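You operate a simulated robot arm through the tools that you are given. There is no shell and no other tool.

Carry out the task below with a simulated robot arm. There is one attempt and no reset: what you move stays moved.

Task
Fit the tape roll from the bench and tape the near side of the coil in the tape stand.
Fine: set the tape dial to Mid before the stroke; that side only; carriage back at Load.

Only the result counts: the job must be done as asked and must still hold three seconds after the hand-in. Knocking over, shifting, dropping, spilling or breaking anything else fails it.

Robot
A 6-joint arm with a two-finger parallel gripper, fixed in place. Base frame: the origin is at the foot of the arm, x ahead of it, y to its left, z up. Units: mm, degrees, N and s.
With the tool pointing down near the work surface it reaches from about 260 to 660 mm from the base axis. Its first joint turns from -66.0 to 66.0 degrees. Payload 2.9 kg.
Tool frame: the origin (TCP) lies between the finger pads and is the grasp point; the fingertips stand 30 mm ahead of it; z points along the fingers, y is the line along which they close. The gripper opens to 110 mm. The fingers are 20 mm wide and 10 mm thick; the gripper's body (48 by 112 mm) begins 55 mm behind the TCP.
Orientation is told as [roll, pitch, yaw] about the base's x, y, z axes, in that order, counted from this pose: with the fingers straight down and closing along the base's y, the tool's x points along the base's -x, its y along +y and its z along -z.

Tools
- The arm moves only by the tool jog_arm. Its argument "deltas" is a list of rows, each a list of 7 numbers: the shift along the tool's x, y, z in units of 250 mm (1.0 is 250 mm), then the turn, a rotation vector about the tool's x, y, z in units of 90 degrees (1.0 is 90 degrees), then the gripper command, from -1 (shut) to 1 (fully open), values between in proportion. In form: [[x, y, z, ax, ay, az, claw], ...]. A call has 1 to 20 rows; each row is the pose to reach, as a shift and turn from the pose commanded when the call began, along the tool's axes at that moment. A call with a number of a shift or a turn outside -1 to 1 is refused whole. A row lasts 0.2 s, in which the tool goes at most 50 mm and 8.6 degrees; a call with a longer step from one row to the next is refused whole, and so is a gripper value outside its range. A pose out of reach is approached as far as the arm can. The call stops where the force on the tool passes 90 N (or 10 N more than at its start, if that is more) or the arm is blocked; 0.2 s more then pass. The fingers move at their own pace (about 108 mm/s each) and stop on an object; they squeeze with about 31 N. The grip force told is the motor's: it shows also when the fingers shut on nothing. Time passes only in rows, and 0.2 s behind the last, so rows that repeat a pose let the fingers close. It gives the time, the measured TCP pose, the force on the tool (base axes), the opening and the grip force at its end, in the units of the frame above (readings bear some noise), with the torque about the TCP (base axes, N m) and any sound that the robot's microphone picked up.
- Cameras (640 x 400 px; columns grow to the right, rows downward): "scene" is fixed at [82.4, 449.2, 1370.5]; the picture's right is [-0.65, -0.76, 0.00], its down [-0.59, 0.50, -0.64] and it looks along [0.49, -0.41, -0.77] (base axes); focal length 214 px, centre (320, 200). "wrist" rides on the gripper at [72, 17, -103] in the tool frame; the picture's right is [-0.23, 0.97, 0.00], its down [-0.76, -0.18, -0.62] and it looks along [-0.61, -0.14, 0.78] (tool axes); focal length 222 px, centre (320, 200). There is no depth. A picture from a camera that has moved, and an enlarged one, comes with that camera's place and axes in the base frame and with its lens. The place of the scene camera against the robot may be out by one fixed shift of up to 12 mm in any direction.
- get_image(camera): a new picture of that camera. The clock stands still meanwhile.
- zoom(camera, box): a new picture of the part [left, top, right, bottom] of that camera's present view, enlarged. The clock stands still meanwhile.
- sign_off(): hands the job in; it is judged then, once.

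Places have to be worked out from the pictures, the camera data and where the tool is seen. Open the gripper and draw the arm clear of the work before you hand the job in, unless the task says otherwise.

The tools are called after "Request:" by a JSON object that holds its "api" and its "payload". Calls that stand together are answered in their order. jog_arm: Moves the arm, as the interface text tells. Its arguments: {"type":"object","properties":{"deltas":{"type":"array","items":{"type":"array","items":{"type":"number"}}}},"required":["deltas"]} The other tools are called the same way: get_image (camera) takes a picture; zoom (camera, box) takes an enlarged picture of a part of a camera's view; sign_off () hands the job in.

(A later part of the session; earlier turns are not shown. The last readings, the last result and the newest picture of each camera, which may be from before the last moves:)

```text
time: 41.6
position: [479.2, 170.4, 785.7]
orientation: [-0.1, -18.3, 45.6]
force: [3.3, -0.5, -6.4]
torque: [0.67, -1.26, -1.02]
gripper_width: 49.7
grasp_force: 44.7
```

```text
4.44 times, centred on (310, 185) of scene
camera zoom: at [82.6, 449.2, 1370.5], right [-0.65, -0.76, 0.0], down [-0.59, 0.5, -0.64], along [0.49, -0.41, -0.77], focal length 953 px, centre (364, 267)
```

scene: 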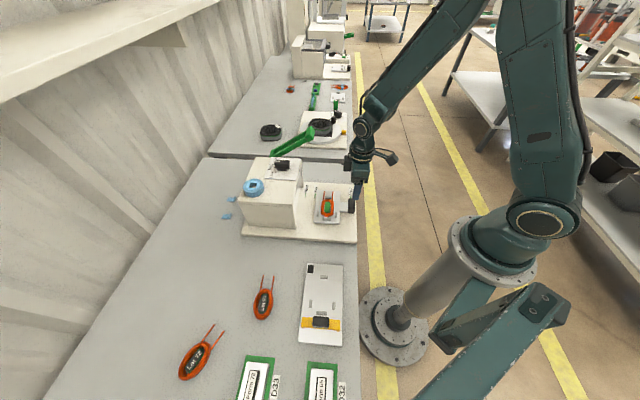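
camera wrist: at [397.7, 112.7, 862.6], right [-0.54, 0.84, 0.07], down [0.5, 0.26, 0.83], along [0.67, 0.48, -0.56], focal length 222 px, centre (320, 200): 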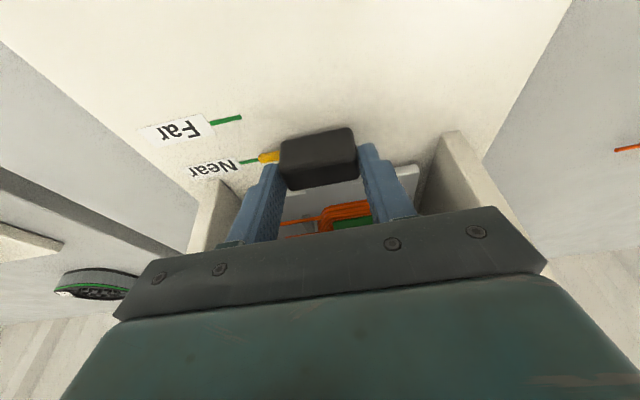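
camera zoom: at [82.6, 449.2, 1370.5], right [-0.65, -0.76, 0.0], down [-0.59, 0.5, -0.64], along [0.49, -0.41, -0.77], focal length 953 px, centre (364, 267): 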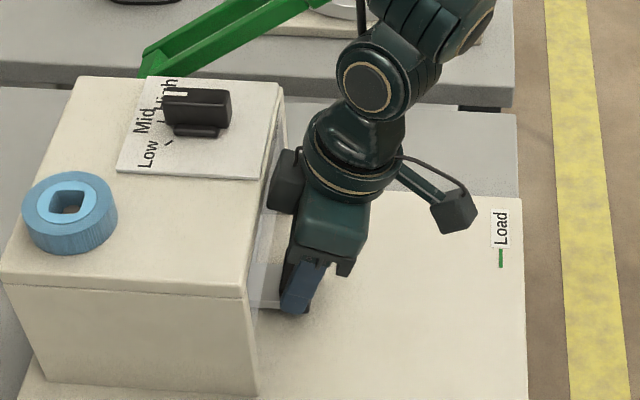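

Unloaded now. I open slightly and re-pose: lean to 30°, TCP 8 mm further back, fingers still beside the handle.

Request:
{"api": "jog_arm", "payload": {"deltas": [[0, 0, 0, 0, 0, 0, 0.13], [0, 0, 0, 0, 0, 0, 0.13], [0.01, 0, -0.0032, 0, -0.045, 0, 0.13], [0.02, 0, -0.0064, 0, -0.09, 0, 0.13], [0.0293, 0, -0.0096, 0, -0.133, 0, 0.13], [0.0293, 0, -0.0096, 0, -0.133, 0, 0.13]]}}

Request:
{"api": "get_image", "payload": {"camera": "wrist"}}

Request:
{"api": "zoom", "payload": {"camera": "scene", "box": [270, 140, 350, 230]}}

```text
time: 43.0
position: [473.1, 165.3, 784.1]
orientation: [0.0, -30.0, 45.5]
force: [-0.5, 0.1, -0.9]
torque: [0.0, -0.01, 0.03]
gripper_width: 62.1
grasp_force: 0.0
```

```text
taken
camera wrist: at [380.9, 95.4, 838.3], right [-0.56, 0.82, 0.11], down [0.37, 0.12, 0.92], along [0.74, 0.55, -0.37], focal length 222 px, centre (320, 200)
```

wrist: 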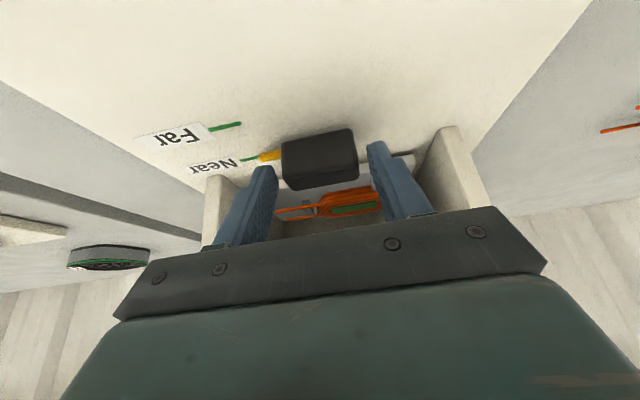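

```text
4.44 times, centred on (310, 185) of scene
camera zoom: at [82.4, 449.2, 1370.5], right [-0.65, -0.76, 0.0], down [-0.59, 0.5, -0.64], along [0.49, -0.41, -0.77], focal length 953 px, centre (364, 267)
```

zoom: 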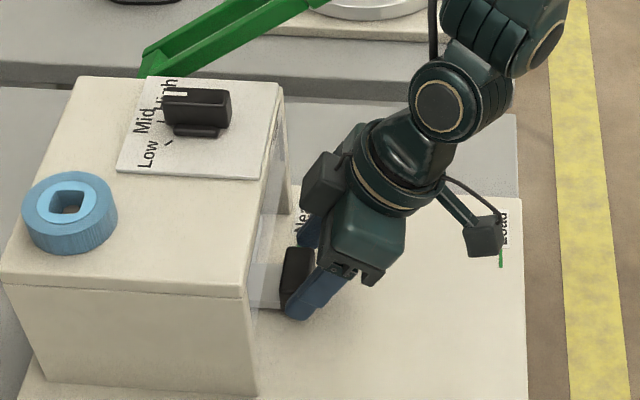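

The handle is between the fingers, with good clearance to the lid now. I close and push forward about 5 mm.

Request:
{"api": "jog_arm", "payload": {"deltas": [[0, 0, 0, 0, 0, 0, -1], [0, 0, 0, 0, 0, 0, -1], [0, 0, 0, 0, 0, 0, -1]]}}

Request:
{"api": "zoom", "payload": {"camera": "wrist", "box": [200, 120, 300, 190]}}

```text
time: 43.8
position: [474.2, 164.7, 784.7]
orientation: [0.0, -30.0, 45.5]
force: [-3.3, -0.5, -2.2]
torque: [0.71, -0.62, -0.38]
gripper_width: 49.9
grasp_force: 45.0
```

```text
5.71 times, centred on (250, 155) of wrist
camera zoom: at [380.8, 95.7, 838.4], right [-0.56, 0.82, 0.11], down [0.37, 0.12, 0.92], along [0.74, 0.55, -0.37], focal length 1269 px, centre (720, 457)
```

zoom: 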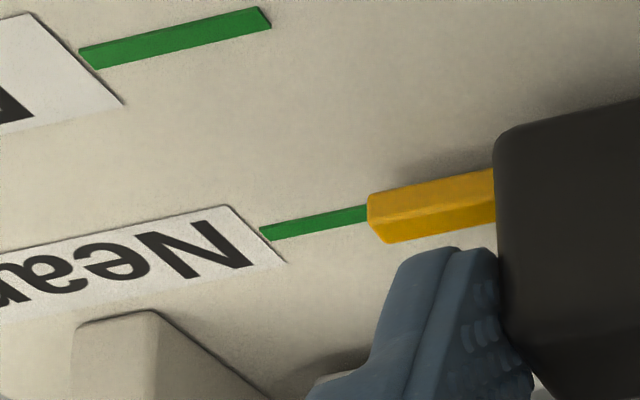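

By the geometry about 4–6 mm remain to Near. I advance 4 mm and re-check in the same view.

Request:
{"api": "jog_arm", "payload": {"deltas": [[-0.007, 0, 0.004, 0, 0, 0, -1], [-0.0139, 0, 0.008, 0, 0, 0, -1], [-0.0139, 0, 0.008, 0, 0, 0, -1]]}}

Request:
{"api": "zoom", "payload": {"camera": "wrist", "box": [200, 120, 300, 190]}}

Request:
{"api": "zoom", "payload": {"camera": "scene", "box": [270, 140, 350, 230]}}

```text
time: 44.6
position: [474.8, 168.7, 784.6]
orientation: [0.1, -29.7, 45.4]
force: [-2.5, 0.7, -16.7]
torque: [0.5, -0.5, -0.78]
gripper_width: 49.8
grasp_force: 44.8
```

```text
5.71 times, centred on (250, 155) of wrist
camera zoom: at [384.0, 98.7, 839.0], right [-0.56, 0.82, 0.11], down [0.37, 0.13, 0.92], along [0.74, 0.55, -0.38], focal length 1269 px, centre (720, 457)
```

zoom: 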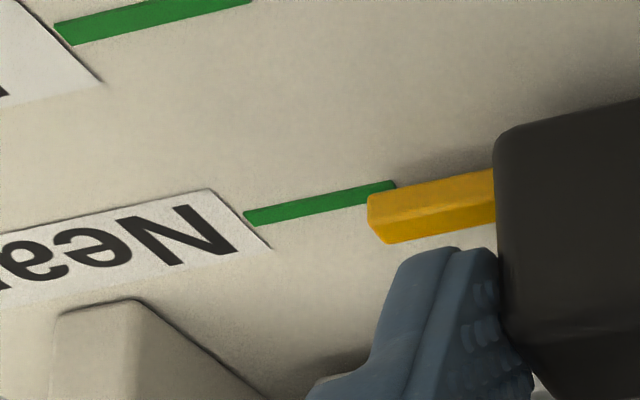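

```text
4.44 times, centred on (310, 185) of scene
camera zoom: at [82.6, 449.3, 1370.5], right [-0.65, -0.76, 0.0], down [-0.59, 0.5, -0.64], along [0.49, -0.41, -0.77], focal length 953 px, centre (364, 267)
```

zoom: 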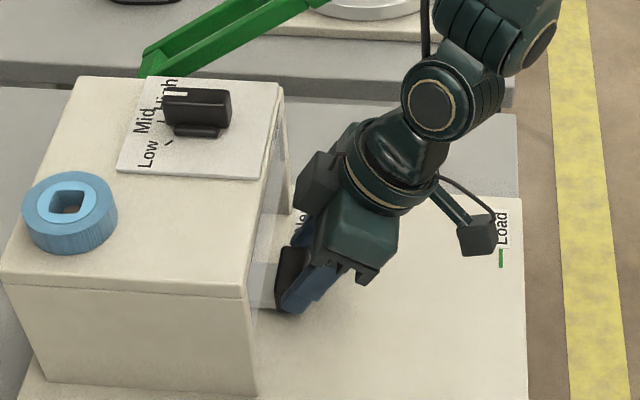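

Advanced 4 mm without resistance; the tick now meets the pointer's rear edge. My combined estimate is about 1.3 mm remaining, so I nudge forward by that and re-check.

Request:
{"api": "jog_arm", "payload": {"deltas": [[-0.0045, 0, 0.0022, 0, 0, 0, -1], [-0.0045, 0, 0.0022, 0, 0, 0, -1]]}}

Request:
{"api": "zoom", "payload": {"camera": "wrist", "box": [220, 135, 290, 185]}}

Request:
{"api": "zoom", "payload": {"camera": "scene", "box": [290, 165, 340, 215]}}

```text
time: 45.2
position: [477.1, 168.2, 785.4]
orientation: [0.1, -29.6, 45.4]
force: [-3.9, 1.5, -21.2]
torque: [-0.1, 0.48, -0.83]
gripper_width: 49.4
grasp_force: 45.1
```

```text
8.00 times, centred on (255, 160) of wrist
camera zoom: at [385.0, 99.5, 839.1], right [-0.56, 0.82, 0.11], down [0.38, 0.13, 0.92], along [0.74, 0.55, -0.38], focal length 1777 px, centre (840, 520)
```

zoom: 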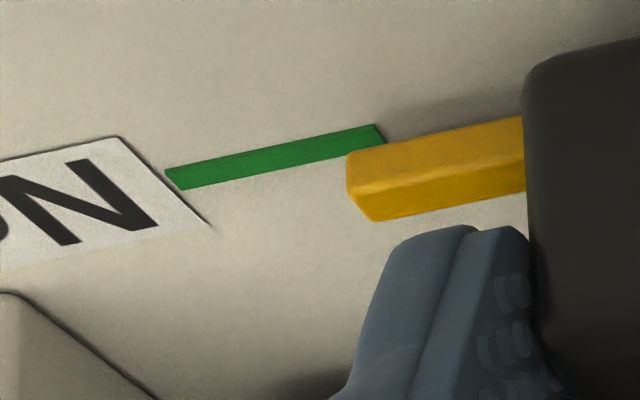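

```text
8.00 times, centred on (315, 190) of scene
camera zoom: at [82.6, 449.4, 1370.5], right [-0.65, -0.76, 0.0], down [-0.59, 0.5, -0.64], along [0.49, -0.41, -0.77], focal length 1716 px, centre (360, 280)
```

zoom: 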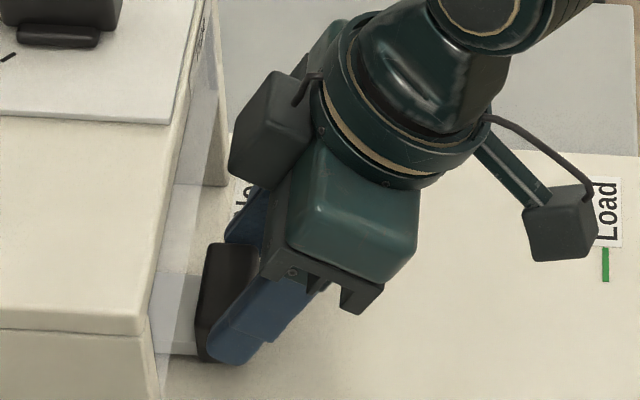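

Aligned to within about ±1.5 mm; the arm travel and the pointer view both hint at roughly 0.8 mm more. I nudge that and relieve the slight upward pull.

Request:
{"api": "jog_arm", "payload": {"deltas": [[-0.0018, 0, 0.0033, 0, 0, 0, -1], [-0.0018, 0, 0.0033, 0, 0, 0, -1]]}}

Request:
{"api": "zoom", "payload": {"camera": "wrist", "box": [220, 135, 290, 185]}}

```text
time: 45.8
position: [478.4, 169.8, 785.2]
orientation: [0.1, -29.8, 45.5]
force: [-2.4, -0.4, -20.3]
torque: [-0.78, 1.14, -0.57]
gripper_width: 49.9
grasp_force: 44.5
```

```text
8.00 times, centred on (255, 160) of wrist
camera zoom: at [385.4, 100.1, 838.9], right [-0.56, 0.82, 0.11], down [0.37, 0.13, 0.92], along [0.74, 0.55, -0.38], focal length 1777 px, centre (840, 520)
```

zoom: 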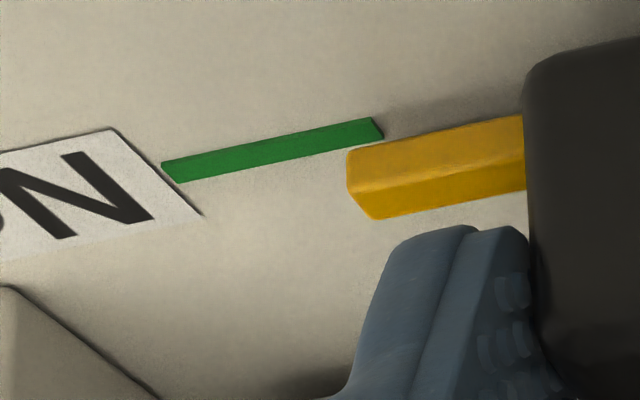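

I release and retreat along the finger axis (back and up) to view the pointer from above.

Request:
{"api": "jog_arm", "payload": {"deltas": [[0, 0, 0, 0, 0, 0, 0.13], [0, 0, 0, 0, 0, 0, 0.13], [0, 0, -0.1, 0, 0, 0, 0.13], [0, 0, -0.25, 0, 0, 0, 0.13], [0, 0, -0.4, 0, 0.08, 0, 0.13], [0, 0, -0.5, 0, 0.165, 0, 0.13], [0, 0, -0.5, 0, 0.25, 0, 0.13], [0, 0, -0.5, 0, 0.331, 0, 0.13], [0, 0, -0.5, 0, 0.331, 0, 0.13]]}}

Request:
{"api": "get_image", "payload": {"camera": "wrist"}}

Request:
{"api": "zoom", "payload": {"camera": "scene", "box": [220, 130, 370, 250]}}

```text
time: 47.8
position: [434.3, 125.1, 893.6]
orientation: [0.0, -0.1, 45.5]
force: [-0.8, 0.0, -0.8]
torque: [0.01, -0.03, -0.01]
gripper_width: 62.3
grasp_force: 0.0
```

```text
taken
camera wrist: at [370.2, 85.1, 996.7], right [-0.53, 0.85, 0.0], down [0.66, 0.42, 0.62], along [0.53, 0.33, -0.78], focal length 222 px, centre (320, 200)
```

wrist: 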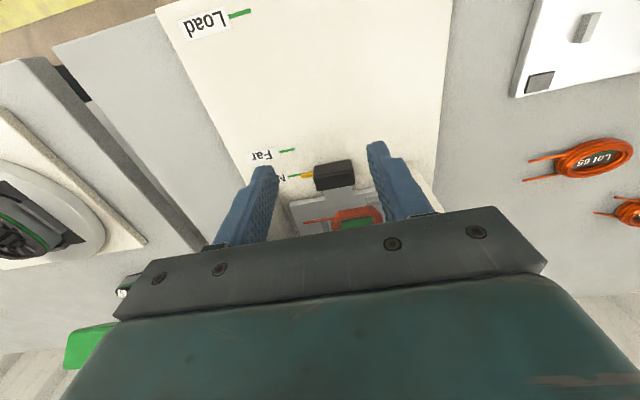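

```text
3.33 times, centred on (295, 190) of scene
camera zoom: at [82.4, 449.2, 1370.5], right [-0.65, -0.76, 0.0], down [-0.59, 0.5, -0.64], along [0.49, -0.41, -0.77], focal length 715 px, centre (403, 233)
```

zoom: 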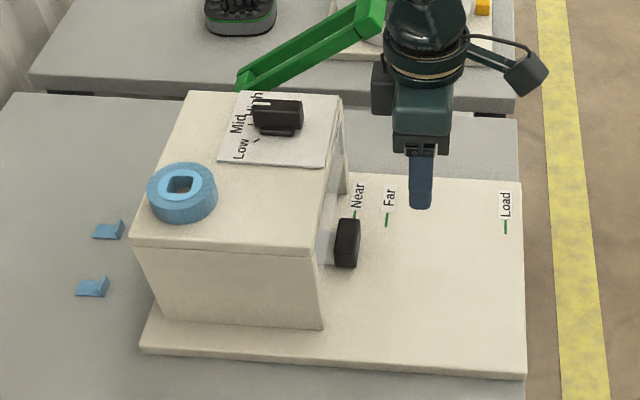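

The handle sits at the Near tick. Zooming on the pointer from this overhead view.

Request:
{"api": "zoom", "payload": {"camera": "wrist", "box": [270, 140, 370, 210]}}

Request:
{"api": "zoom", "payload": {"camera": "scene", "box": [290, 175, 330, 205]}}

```text
5.71 times, centred on (320, 175) of wrist
camera zoom: at [370.2, 85.1, 996.7], right [-0.53, 0.85, 0.0], down [0.66, 0.42, 0.62], along [0.53, 0.33, -0.78], focal length 1269 px, centre (320, 343)
```

zoom: 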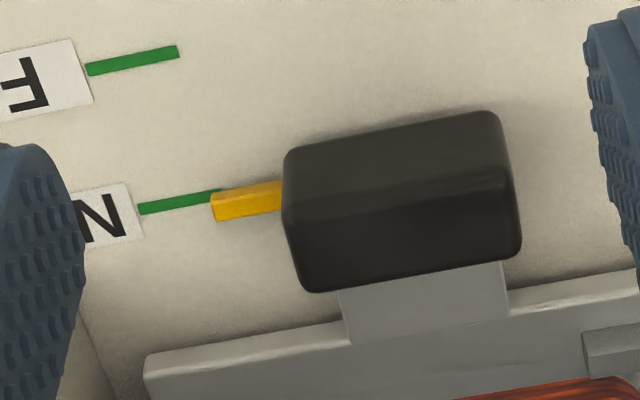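

```text
13.33 times, centred on (310, 190) of scene
camera zoom: at [82.4, 449.2, 1370.5], right [-0.65, -0.76, 0.0], down [-0.59, 0.5, -0.64], along [0.49, -0.41, -0.77], focal length 2860 px, centre (453, 333)
```

zoom: 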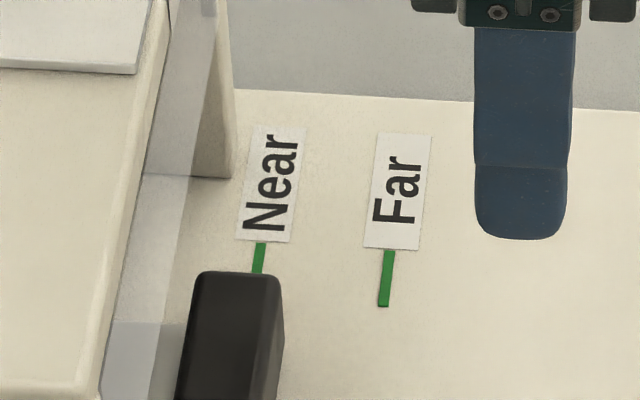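

The pointer is on Near within about 1 mm from the overhead geometry. Now I go up and over to look at the green lever, closing the fingers on the way.

Request:
{"api": "jog_arm", "payload": {"deltas": [[0, 0, -0.19, 0, 0, 0.08, 0], [0, 0, -0.38, 0, 0, 0.165, -0.5], [-0.03, -0.09, -0.53, 0, 0, 0.25, -1], [-0.08, -0.25, -0.584, 0, 0, 0.335, -1], [-0.13, -0.4, -0.584, 0, 0, 0.42, -1], [-0.174, -0.536, -0.584, 0, 0, 0.505, -1], [-0.174, -0.536, -0.584, 0, 0, 0.505, -1]]}}

Request:
{"api": "get_image", "payload": {"camera": "wrist"}}

Request:
{"api": "zoom", "payload": {"camera": "scene", "box": [230, 80, 380, 200]}}

```text
time: 49.4
position: [558.9, 59.4, 1038.2]
orientation: [0.1, -0.1, -0.1]
force: [0.5, 0.1, 0.4]
torque: [0.01, 0.01, -0.02]
gripper_width: 0.0
grasp_force: 31.2
```

```text
taken
camera wrist: at [486.6, 76.9, 1140.7], right [0.23, 0.97, 0.0], down [0.76, -0.18, 0.62], along [0.61, -0.14, -0.78], focal length 222 px, centre (320, 200)
```

wrist: 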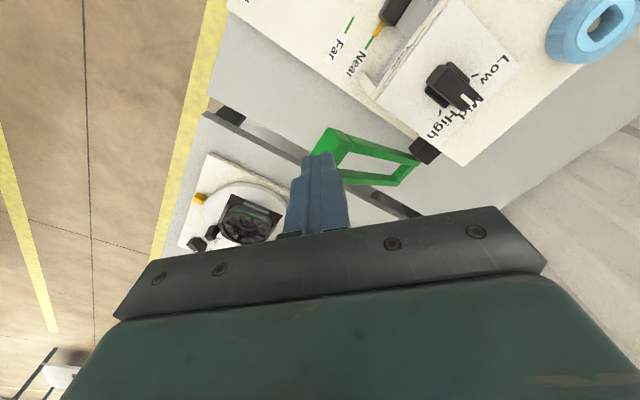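

```text
3.33 times, centred on (305, 140) of scene
camera zoom: at [82.4, 449.2, 1370.5], right [-0.65, -0.76, 0.0], down [-0.59, 0.5, -0.64], along [0.49, -0.41, -0.77], focal length 715 px, centre (370, 400)
```

zoom: 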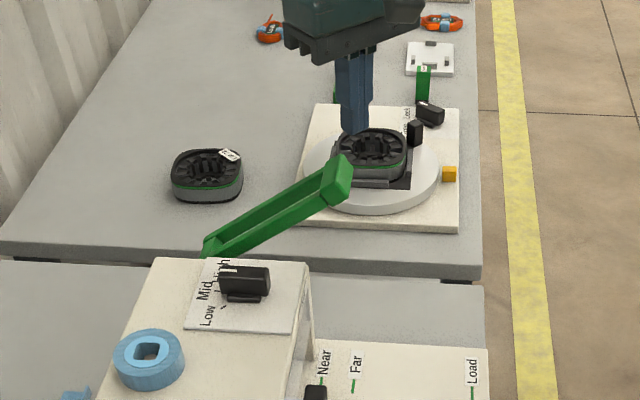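

Zooming on the lever from the wrist camera.

Request:
{"api": "zoom", "payload": {"camera": "wrist", "box": [280, 100, 480, 225]}}

Request:
{"api": "zoom", "payload": {"camera": "scene", "box": [280, 115, 350, 165]}}

```text
3.20 times, centred on (380, 162) of wrist
camera zoom: at [486.6, 76.9, 1140.7], right [0.23, 0.97, 0.0], down [0.76, -0.18, 0.62], along [0.61, -0.14, -0.78], focal length 711 px, centre (128, 320)
```

zoom: 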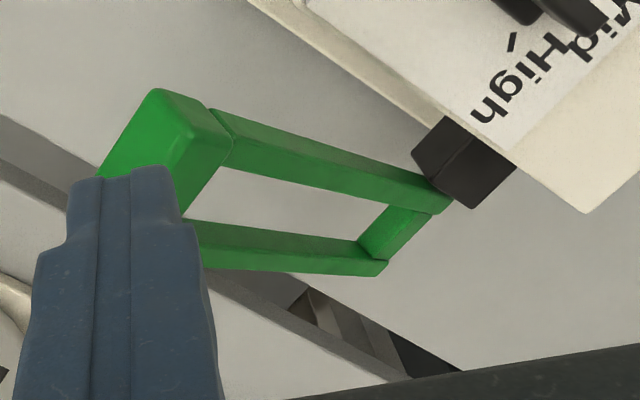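

```text
8.00 times, centred on (315, 140) of scene
camera zoom: at [82.4, 449.2, 1370.5], right [-0.65, -0.76, 0.0], down [-0.59, 0.5, -0.64], along [0.49, -0.41, -0.77], focal length 1716 px, centre (360, 680)
```

zoom: 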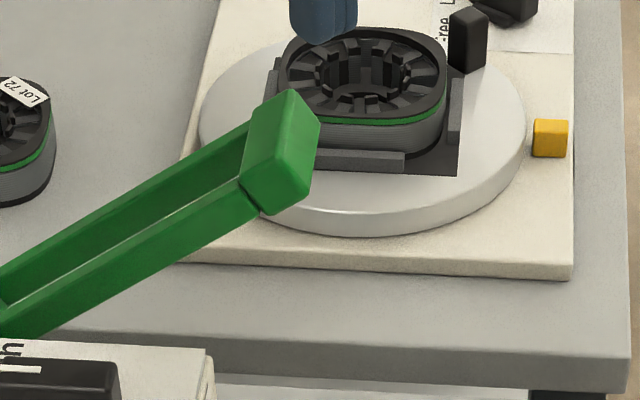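

Block centre triangulates to roughly (579, 67, 946), pivot near (672, 181, 857), so the lever stands about 31° up. I turn to yaw −45° with the fingers open for an unobstructed second view of the lever end.

Request:
{"api": "jog_arm", "payload": {"deltas": [[0.01, 0.03, 0, 0, 0, 0.085, 0.8], [0.02, 0.06, 0, 0, 0, 0.17, 0.8], [0.03, 0.09, 0, 0, 0, 0.255, 0.8], [0.04, 0.13, 0, 0, 0, 0.34, 0.8], [0.05, 0.16, 0, 0, 0, 0.42, 0.8], [0.056, 0.184, 0, 0, 0, 0.5, 0.8], [0.056, 0.184, 0, 0, 0, 0.5, 0.8]]}}

Request:
{"api": "get_image", "payload": {"camera": "wrist"}}

Request:
{"api": "zoom", "payload": {"camera": "wrist", "box": [220, 80, 460, 230]}}

Request:
{"api": "zoom", "payload": {"camera": "scene", "box": [250, 115, 350, 165]}}

```text
time: 51.0
position: [546.1, 107.1, 1041.1]
orientation: [0.2, -0.1, -45.1]
force: [0.0, -0.8, 0.2]
torque: [-0.02, 0.0, 0.0]
gripper_width: 99.2
grasp_force: 0.0
```

```text
taken
camera wrist: at [505.8, 170.7, 1143.4], right [0.85, 0.53, 0.0], down [0.41, -0.67, 0.62], along [0.33, -0.53, -0.78], focal length 222 px, centre (320, 200)
```

wrist: 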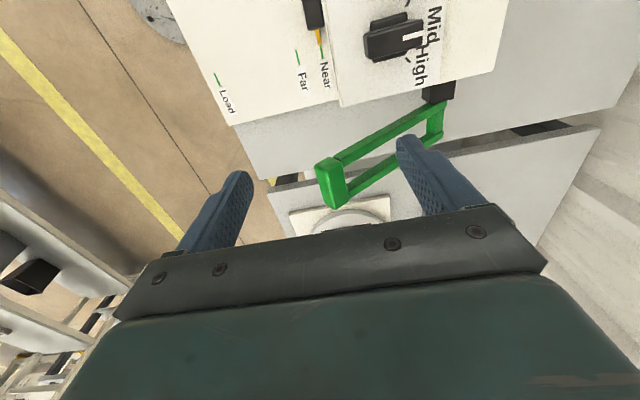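

```text
2.67 times, centred on (340, 155) of wrist
camera zoom: at [505.8, 170.7, 1143.4], right [0.85, 0.53, 0.0], down [0.41, -0.67, 0.62], along [0.33, -0.53, -0.78], focal length 592 px, centre (267, 320)
```

zoom: 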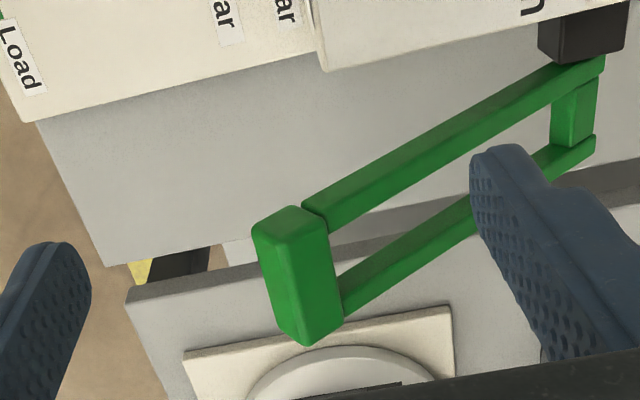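

```text
6.40 times, centred on (300, 140) of scene
camera zoom: at [82.4, 449.2, 1370.5], right [-0.65, -0.76, 0.0], down [-0.59, 0.5, -0.64], along [0.49, -0.41, -0.77], focal length 1373 px, centre (448, 584)
```

zoom: 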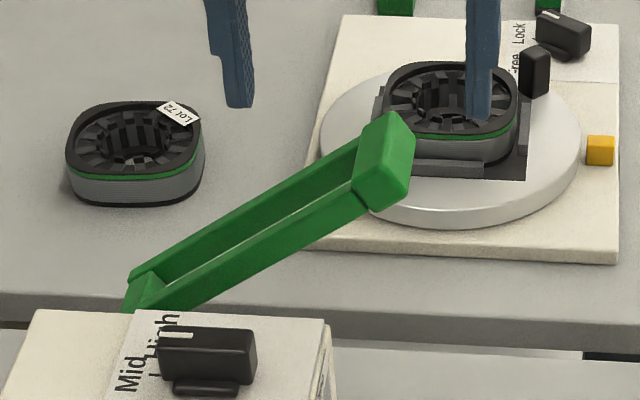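

Zooming closer on the lever's handle block and the pivot.

Request:
{"api": "zoom", "payload": {"camera": "wrist", "box": [300, 140, 370, 215]}}

Request:
{"api": "zoom", "payload": {"camera": "wrist", "box": [400, 70, 470, 150]}}

Request:
{"api": "zoom", "payload": {"camera": "scene", "box": [298, 125, 323, 155]}}

Request:
{"api": "zoom", "payload": {"camera": "scene", "box": [260, 145, 300, 175]}}

```text
5.33 times, centred on (335, 178) of wrist
camera zoom: at [505.8, 170.7, 1143.4], right [0.85, 0.53, 0.0], down [0.41, -0.67, 0.62], along [0.33, -0.53, -0.78], focal length 1185 px, centre (240, 320)
```

zoom: 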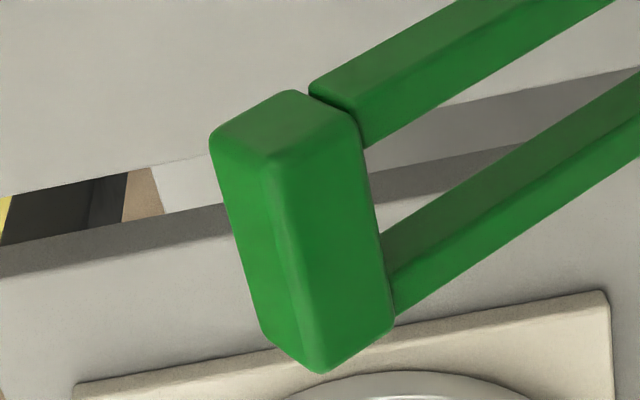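

```text
5.00 times, centred on (435, 110) of wrist
camera zoom: at [505.8, 170.7, 1143.4], right [0.85, 0.53, 0.0], down [0.41, -0.67, 0.62], along [0.33, -0.53, -0.78], focal length 1111 px, centre (-255, 650)
```

zoom: 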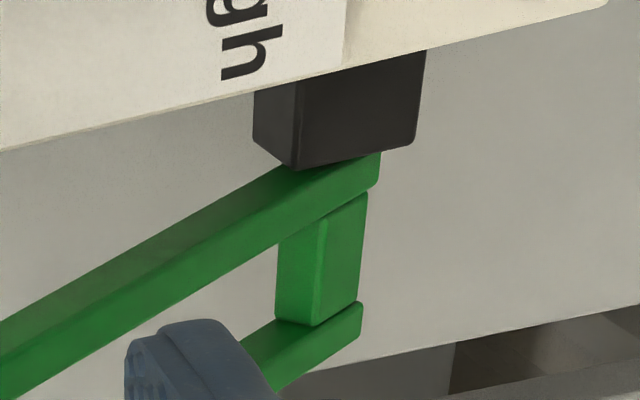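

```text
13.33 times, centred on (310, 140) of scene
camera zoom: at [82.4, 449.2, 1370.5], right [-0.65, -0.76, 0.0], down [-0.59, 0.5, -0.64], along [0.49, -0.41, -0.77], focal length 2860 px, centre (447, 1000)
```

zoom: 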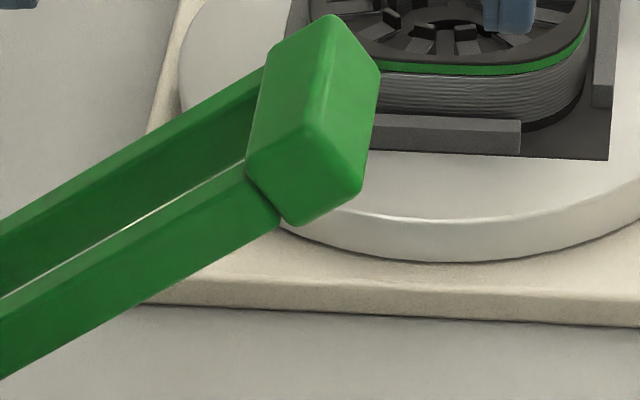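

```text
13.33 times, centred on (280, 160) of scene
camera zoom: at [82.4, 449.2, 1370.5], right [-0.65, -0.76, 0.0], down [-0.59, 0.5, -0.64], along [0.49, -0.41, -0.77], focal length 2860 px, centre (853, 733)
```

zoom: 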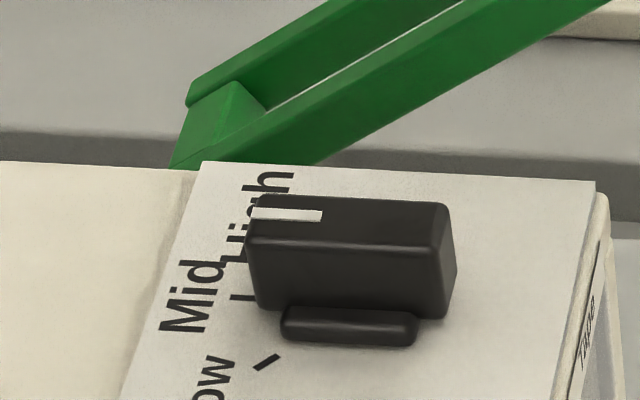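

The handle block's top ridge runs at p≈454, z≈950, q 355–409 (53 mm long); its top face centre is near (597, 62, 945). I position the closed fingers 25 mm above that face.

Request:
{"api": "jog_arm", "payload": {"deltas": [[-0.07, 0.005, 0, 0, 0, 0, -1], [-0.14, 0.009, 0.02, 0, 0, 0, -1], [-0.21, 0.014, 0.08, 0, 0, 0, -1], [-0.27, 0.018, 0.164, 0, 0, 0, -1], [-0.27, 0.018, 0.164, 0, 0, 0, -1]]}}

Request:
{"api": "get_image", "payload": {"camera": "wrist"}}

Request:
{"api": "zoom", "payload": {"camera": "scene", "box": [260, 100, 350, 180]}}

```text
time: 52.2
position: [598.4, 62.2, 998.7]
orientation: [0.1, -0.1, -45.0]
force: [-0.5, -0.1, 0.1]
torque: [0.01, 0.02, -0.01]
gripper_width: 0.1
grasp_force: 31.1
```

```text
taken
camera wrist: at [558.5, 125.4, 1101.5], right [0.85, 0.53, 0.0], down [0.41, -0.67, 0.62], along [0.33, -0.53, -0.78], focal length 222 px, centre (320, 200)
```

wrist: 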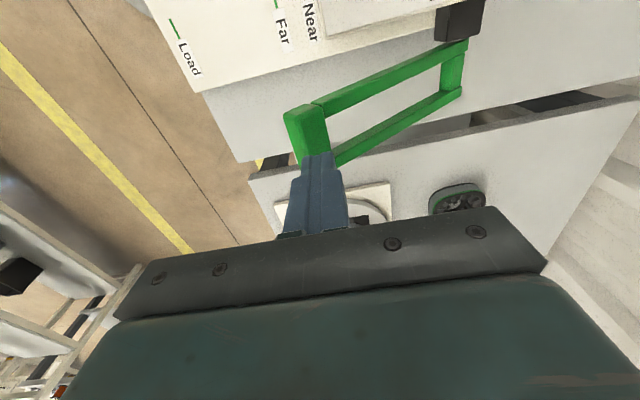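

```text
5.00 times, centred on (305, 140) of scene
camera zoom: at [82.4, 449.2, 1370.5], right [-0.65, -0.76, 0.0], down [-0.59, 0.5, -0.64], along [0.49, -0.41, -0.77], focal length 1072 px, centre (395, 500)
```

zoom: 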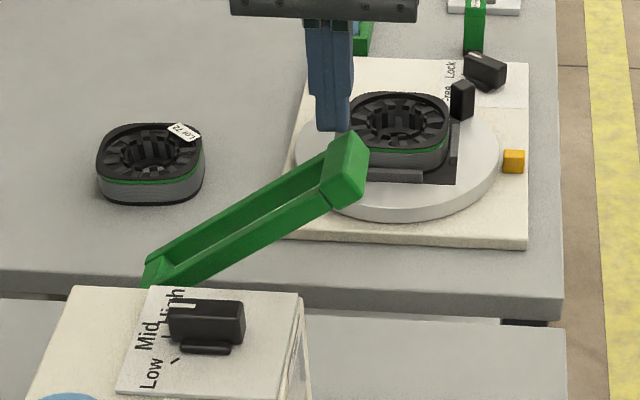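

The fingertips are right above the block's top face. I press down following the lever's arc, first part only, watching force and sound.

Request:
{"api": "jog_arm", "payload": {"deltas": [[0, 0, 0.06, 0, 0, 0, -1], [0, 0, 0.092, 0, 0, 0, -1], [0, -0.018, 0.126, 0, 0, 0, -1], [0, -0.037, 0.161, 0, 0, 0, -1], [0, -0.037, 0.161, 0, 0, 0, -1]]}}

Request:
{"api": "zoom", "payload": {"camera": "scene", "box": [260, 100, 350, 180]}}

Request:
{"api": "zoom", "payload": {"camera": "wrist", "box": [250, 0, 490, 200]}}

```text
time: 53.4
position: [591.1, 55.4, 957.5]
orientation: [0.2, -0.1, -45.0]
force: [0.3, -0.1, -0.4]
torque: [-0.01, 0.0, -0.01]
gripper_width: 0.2
grasp_force: 31.0
```

```text
5.00 times, centred on (305, 140) of scene
camera zoom: at [82.4, 449.2, 1370.5], right [-0.65, -0.76, 0.0], down [-0.59, 0.5, -0.64], along [0.49, -0.41, -0.77], focal length 1072 px, centre (395, 500)
```

zoom: 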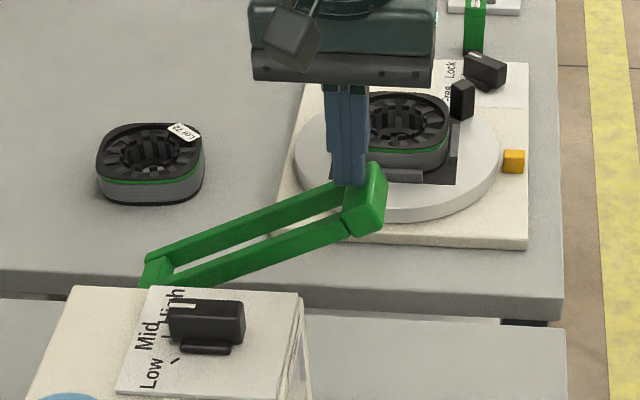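

```text
2.00 times, centred on (370, 100) of wrist
camera zoom: at [551.2, 119.1, 1061.0], right [0.85, 0.53, 0.0], down [0.41, -0.67, 0.62], along [0.33, -0.53, -0.78], focal length 444 px, centre (220, 400)
```

zoom: 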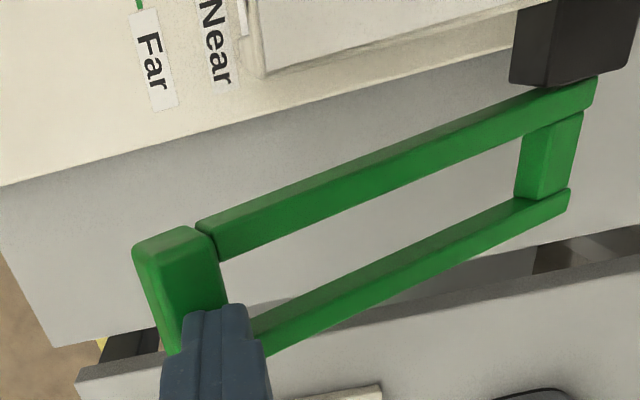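

The lever follows with almost no force. I continue pressing along the arc.

Request:
{"api": "jog_arm", "payload": {"deltas": [[0, -0.027, 0.037, 0, 0, 0, -1], [0, -0.042, 0.075, 0, 0, 0, -1], [0, -0.053, 0.115, 0, 0, 0, -1], [0, -0.062, 0.154, 0, 0, 0, -1], [0, -0.062, 0.154, 0, 0, 0, -1]]}}

Request:
{"api": "zoom", "payload": {"camera": "scene", "box": [260, 100, 350, 180]}}

Request:
{"api": "zoom", "payload": {"camera": "wrist", "box": [250, 0, 490, 200]}}

```text
time: 54.6
position: [579.9, 44.5, 918.9]
orientation: [0.2, 0.0, -45.0]
force: [0.0, -0.3, 0.0]
torque: [-0.03, -0.03, 0.0]
gripper_width: 0.0
grasp_force: 31.0
```

```text
5.00 times, centred on (305, 140) of scene
camera zoom: at [82.4, 449.2, 1370.5], right [-0.65, -0.76, 0.0], down [-0.59, 0.5, -0.64], along [0.49, -0.41, -0.77], focal length 1072 px, centre (395, 500)
```

zoom: 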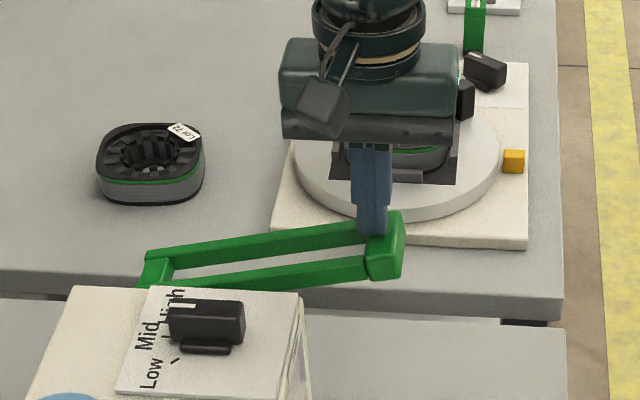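

```text
2.00 times, centred on (370, 100) of wrist
camera zoom: at [540.1, 108.7, 1021.6], right [0.85, 0.53, 0.0], down [0.41, -0.67, 0.62], along [0.33, -0.53, -0.78], focal length 444 px, centre (220, 400)
```

zoom: 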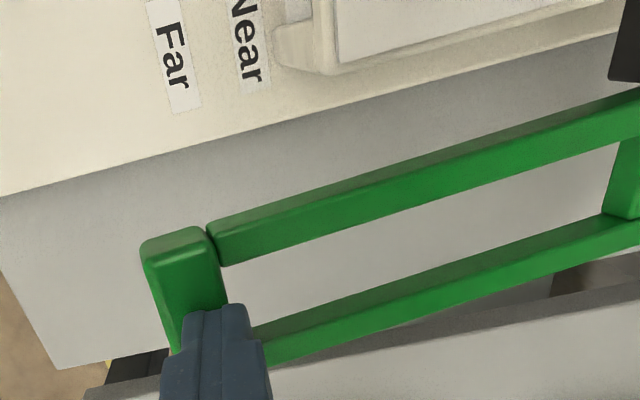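

Still moving freely, lever nearly level. I continue down.

Request:
{"api": "jog_arm", "payload": {"deltas": [[0, -0.016, 0.046, 0, 0, 0, -1], [0, -0.028, 0.092, 0, 0, 0, -1], [0, -0.03, 0.138, 0, 0, 0, -1], [0, -0.03, 0.184, 0, 0, 0, -1], [0, -0.03, 0.184, 0, 0, 0, -1]]}}

Request:
{"api": "zoom", "payload": {"camera": "scene", "box": [260, 100, 350, 180]}}

Request:
{"api": "zoom", "payload": {"camera": "wrist", "box": [250, 0, 490, 200]}}

```text
time: 55.8
position: [573.2, 40.5, 872.8]
orientation: [0.3, -0.2, -45.0]
force: [-0.3, -1.6, 1.3]
torque: [0.0, 0.02, 0.05]
gripper_width: 0.0
grasp_force: 30.9
```

```text
5.00 times, centred on (305, 140) of scene
camera zoom: at [82.4, 449.2, 1370.5], right [-0.65, -0.76, 0.0], down [-0.59, 0.5, -0.64], along [0.49, -0.41, -0.77], focal length 1072 px, centre (395, 500)
```

zoom: 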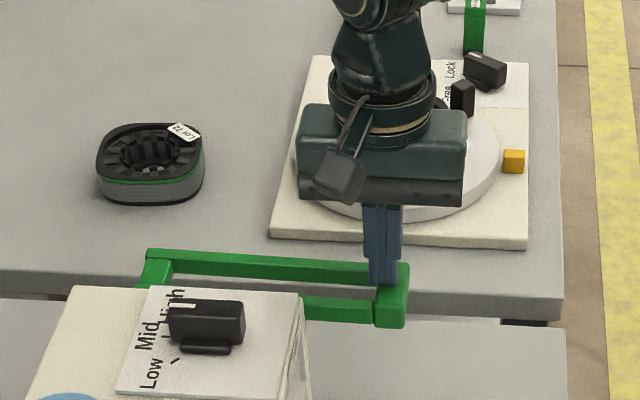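

```text
2.00 times, centred on (370, 100) of wrist
camera zoom: at [534.2, 103.6, 976.3], right [0.85, 0.53, 0.0], down [0.41, -0.67, 0.62], along [0.33, -0.53, -0.78], focal length 444 px, centre (220, 400)
```

zoom: 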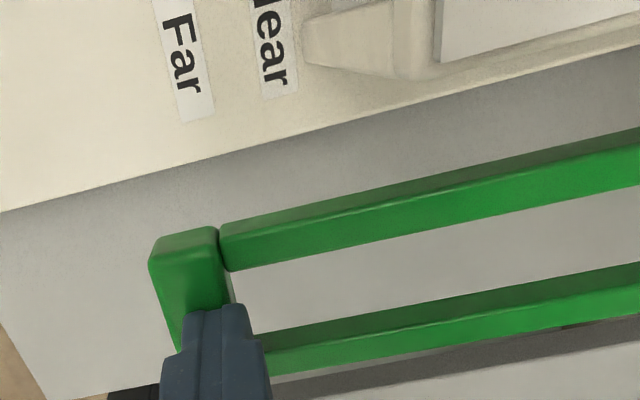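

Lever is just below level and still free. I press further along the arc in small steps.

Request:
{"api": "jog_arm", "payload": {"deltas": [[0, 0.004, 0.04, 0, 0, 0, -1], [0, 0.012, 0.08, 0, 0, 0, -1], [0, 0.022, 0.12, 0, 0, 0, -1], [0, 0.034, 0.159, 0, 0, 0, -1], [0, 0.034, 0.159, 0, 0, 0, -1]]}}

Request:
{"api": "zoom", "payload": {"camera": "scene", "box": [260, 100, 350, 180]}}

Request:
{"api": "get_image", "payload": {"camera": "wrist"}}

```text
time: 57.0
position: [583.7, 46.1, 842.0]
orientation: [0.5, -0.5, -45.1]
force: [-18.3, -13.0, 55.7]
torque: [-0.14, 0.98, 0.13]
gripper_width: 0.1
grasp_force: 30.4
```

```text
5.00 times, centred on (305, 140) of scene
camera zoom: at [81.0, 448.9, 1370.8], right [-0.65, -0.76, 0.0], down [-0.59, 0.5, -0.64], along [0.49, -0.41, -0.77], focal length 1072 px, centre (395, 500)
```

zoom: 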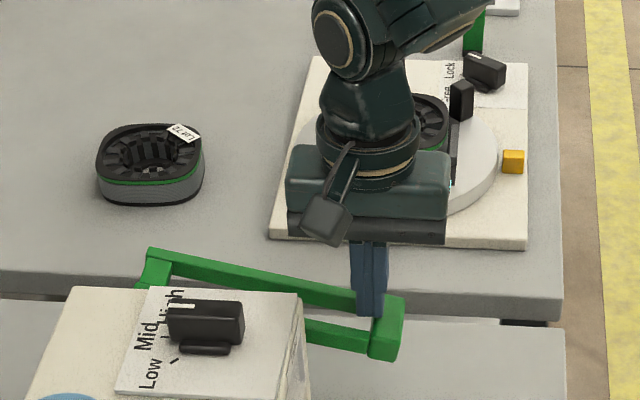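

```text
taken
camera wrist: at [541.2, 109.8, 944.0], right [0.85, 0.53, 0.01], down [0.4, -0.67, 0.63], along [0.34, -0.53, -0.78], focal length 222 px, centre (320, 200)
```

wrist: 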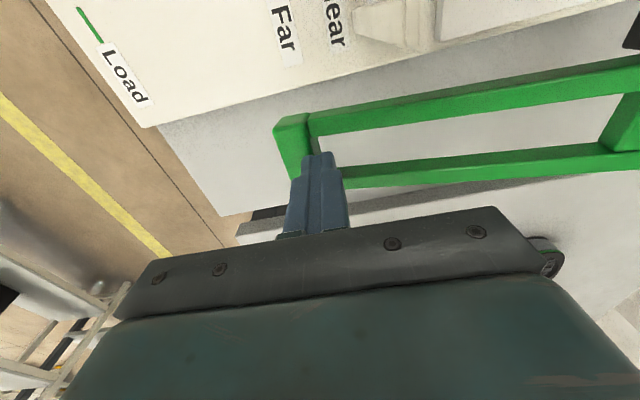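

A firm stop: 56 N upward with the lever about 18° below level, so the stroke is at its end. I hold briefly, then lift along the arc and see whether the lever springs back.

Request:
{"api": "jog_arm", "payload": {"deltas": [[0, 0, 0.006, 0, 0, 0, -1], [0, 0, 0.006, 0, 0, 0, -1], [0, 0, 0.006, 0, 0, 0, -1]]}}

Request:
{"api": "zoom", "payload": {"camera": "scene", "box": [230, 120, 350, 220]}}

```text
time: 57.8
position: [583.0, 47.0, 841.0]
orientation: [0.9, -0.6, -45.1]
force: [-10.6, -13.5, 60.6]
torque: [-0.17, 0.83, 0.18]
gripper_width: 0.0
grasp_force: 31.3
```

```text
4.00 times, centred on (290, 170) of scene
camera zoom: at [81.1, 448.8, 1370.8], right [-0.65, -0.76, 0.0], down [-0.59, 0.5, -0.64], along [0.49, -0.41, -0.77], focal length 858 px, centre (440, 320)
```

zoom: 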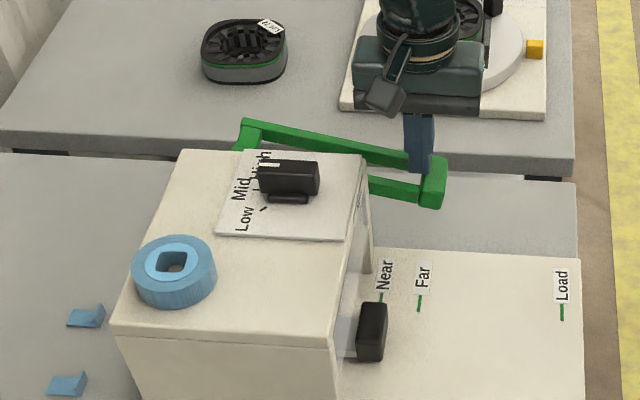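

Lever is at its lower stop. Now lift along the reverse arc.

Request:
{"api": "jog_arm", "payload": {"deltas": [[0, -0.012, -0.045, 0, 0, 0, -1], [0, -0.028, -0.1, 0, 0, 0, -1], [0, -0.034, -0.165, 0, 0, 0, -1], [0, -0.034, -0.165, 0, 0, 0, -1]]}}

Request:
{"api": "zoom", "payload": {"camera": "scene", "box": [230, 100, 350, 200]}}

```text
time: 58.8
position: [573.7, 40.2, 872.5]
orientation: [0.1, 0.0, -45.1]
force: [-0.3, -0.3, 0.5]
torque: [0.0, 0.0, 0.02]
gripper_width: 0.0
grasp_force: 31.3
```

```text
4.00 times, centred on (290, 150) of scene
camera zoom: at [82.4, 449.2, 1370.5], right [-0.65, -0.76, 0.0], down [-0.59, 0.5, -0.64], along [0.49, -0.41, -0.77], focal length 858 px, centre (440, 400)
```

zoom: 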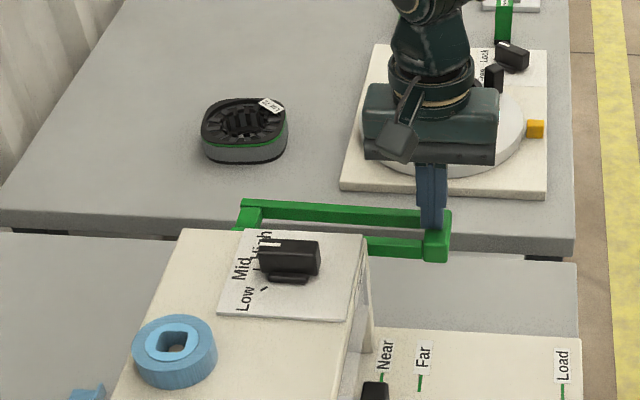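

The lever springs back up with the finger. I follow it up the arc and clear it.

Request:
{"api": "jog_arm", "payload": {"deltas": [[0, 0, -0.046, 0, 0, 0, -1], [0, 0.002, -0.092, 0, 0, 0, -1], [0, 0.014, -0.138, 0, 0, 0, -1], [0, 0.03, -0.184, 0, 0, 0, -1], [0, 0.039, -0.223, 0, 0, 0, -1], [0, 0.05, -0.263, 0, 0, 0, -1], [0, 0.065, -0.3, 0, 0, 0, -1], [0, 0.092, -0.338, 0, 0, 0, -1], [0, 0.129, -0.41, 0, 0, 0, -1], [0, 0.129, -0.5, 0, 0, 0, -1], [0, 0.129, -0.6, 0, 0, 0, -1], [0, 0.129, -0.6, 0, 0, 0, -1]]}}

Request:
{"api": "get_image", "payload": {"camera": "wrist"}}

Request:
{"api": "zoom", "payload": {"camera": "scene", "box": [220, 100, 370, 230]}}

```text
time: 61.4
position: [596.1, 64.0, 1025.6]
orientation: [0.2, -0.1, -45.0]
force: [0.8, -0.4, 0.0]
torque: [0.01, -0.03, -0.02]
gripper_width: 0.0
grasp_force: 30.7
```

```text
taken
camera wrist: at [556.1, 128.1, 1128.0], right [0.85, 0.53, 0.0], down [0.41, -0.67, 0.62], along [0.33, -0.53, -0.78], focal length 222 px, centre (320, 200)
```

wrist: 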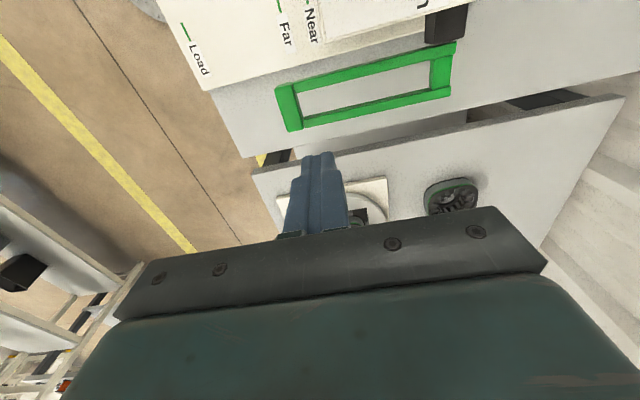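

```text
3.08 times, centred on (295, 165) of scene
camera zoom: at [82.4, 449.2, 1370.5], right [-0.65, -0.76, 0.0], down [-0.59, 0.5, -0.64], along [0.49, -0.41, -0.77], focal length 660 px, centre (397, 308)
```

zoom: 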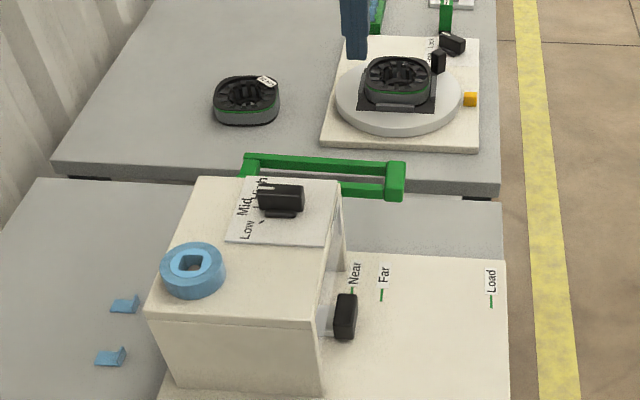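

The lever rose only part of the way and now sits near level. Let me wait a moment and see whether it is still moving.

Request:
{"api": "jog_arm", "payload": {"deltas": [[0, 0, 0, 0, 0, 0, -1], [0, 0, 0, 0, 0, 0, -1], [0, 0, 0, 0, 0, 0, -1], [0, 0, 0, 0, 0, 0, -1], [0, 0, 0, 0, 0, 0, -1]]}}

Request:
{"api": "zoom", "payload": {"camera": "scene", "box": [220, 100, 370, 230]}}

Request:
{"api": "zoom", "payload": {"camera": "wrist", "box": [250, 0, 490, 150]}}

```text
time: 62.6
position: [595.4, 64.1, 1024.3]
orientation: [0.3, 0.0, -45.0]
force: [0.1, -0.6, -0.9]
torque: [0.02, -0.01, 0.01]
gripper_width: 0.0
grasp_force: 32.0
```

```text
3.08 times, centred on (295, 165) of scene
camera zoom: at [82.4, 449.2, 1370.5], right [-0.65, -0.76, 0.0], down [-0.59, 0.5, -0.64], along [0.49, -0.41, -0.77], focal length 660 px, centre (397, 308)
```

zoom: 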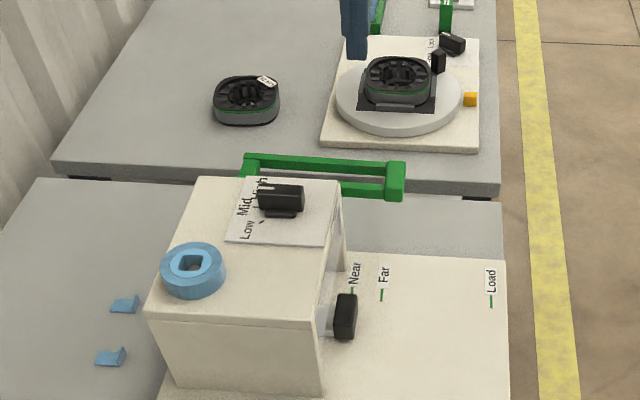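

```text
2.67 times, centred on (370, 75) of wrist
camera zoom: at [556.2, 128.0, 1127.7], right [0.85, 0.53, 0.0], down [0.41, -0.67, 0.62], along [0.33, -0.53, -0.78], focal length 592 px, centre (187, 533)
```

zoom: 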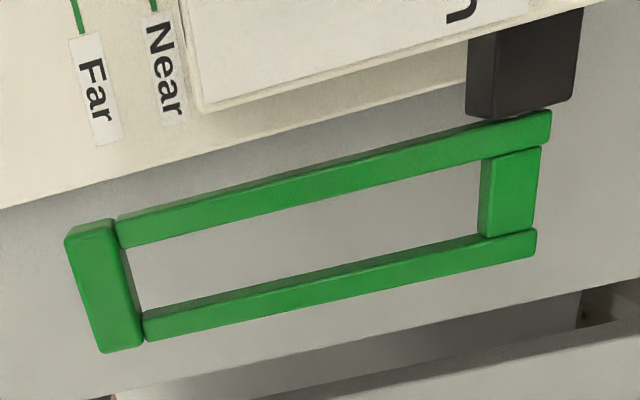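

The lever rests at about −5°, so it only partly returned. Before moving anything else I want to see whether tape got onto the coil, so I go round to the front of the stand to look in under the lid.

Request:
{"api": "jog_arm", "payload": {"deltas": [[0.058, -0.042, 0, 0, 0, -0.09, -1], [0.116, -0.084, 0, 0, 0, -0.18, -1], [0.174, -0.127, 0.02, 0, 0, -0.27, -1], [0.232, -0.169, 0.05, 0, 0, -0.36, -1], [0.29, -0.211, 0.08, 0, 0, -0.45, -1], [0.349, -0.253, 0.11, 0, 0, -0.54, 0], [0.407, -0.295, 0.14, 0, 0, -0.63, 0.5], [0.465, -0.337, 0.17, 0, 0, -0.72, 0.8], [0.523, -0.38, 0.2, 0, 0, -0.81, 0.8], [0.581, -0.422, 0.22, 0, 0, -0.9, 0.8], [0.639, -0.464, 0.24, 0, 0, -0.99, 0.8], [0.639, -0.464, 0.24, 0, 0, -1.0, 0.8]]}}

Request:
{"api": "get_image", "payload": {"camera": "wrist"}}

```text
time: 65.2
position: [402.7, 94.7, 964.2]
orientation: [-0.1, -0.2, 45.1]
force: [-0.2, 0.0, 0.2]
torque: [-0.02, -0.01, 0.01]
gripper_width: 99.2
grasp_force: 0.0
```

```text
taken
camera wrist: at [339.0, 55.8, 1066.0], right [-0.53, 0.85, 0.0], down [0.66, 0.41, 0.63], along [0.53, 0.33, -0.78], focal length 222 px, centre (320, 200)
```

wrist: 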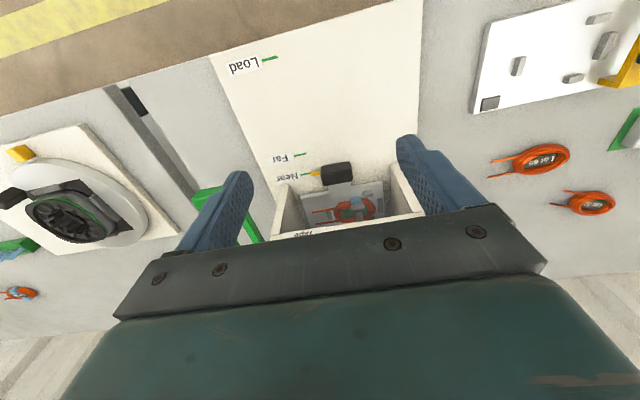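

Request:
{"api": "zoom", "payload": {"camera": "wrist", "box": [270, 150, 430, 245]}}

Request:
{"api": "zoom", "payload": {"camera": "wrist", "box": [310, 180, 390, 235]}}

```text
4.00 times, centred on (350, 198) of wrist
camera zoom: at [339.0, 55.8, 1066.0], right [-0.53, 0.85, 0.0], down [0.66, 0.41, 0.63], along [0.53, 0.33, -0.78], focal length 888 px, centre (200, 210)
```

zoom: 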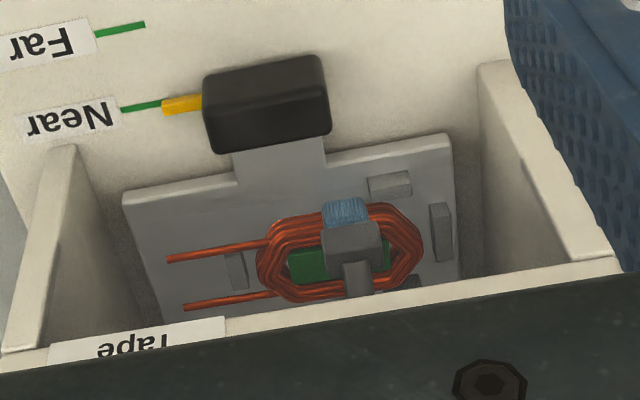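

```text
7.27 times, centred on (350, 208) of wrist
camera zoom: at [339.0, 55.8, 1066.0], right [-0.53, 0.85, 0.0], down [0.66, 0.41, 0.63], along [0.53, 0.33, -0.78], focal length 1615 px, centre (102, 146)
```

zoom: 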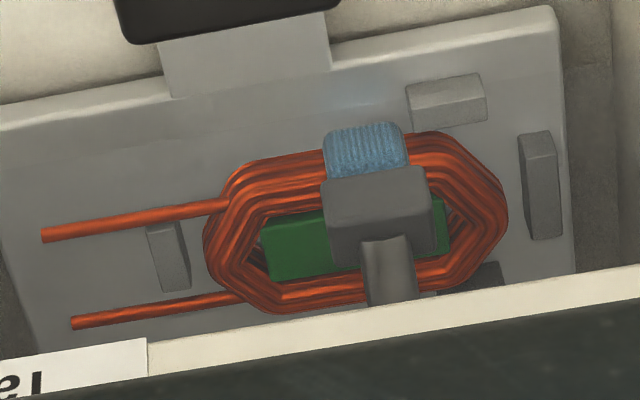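

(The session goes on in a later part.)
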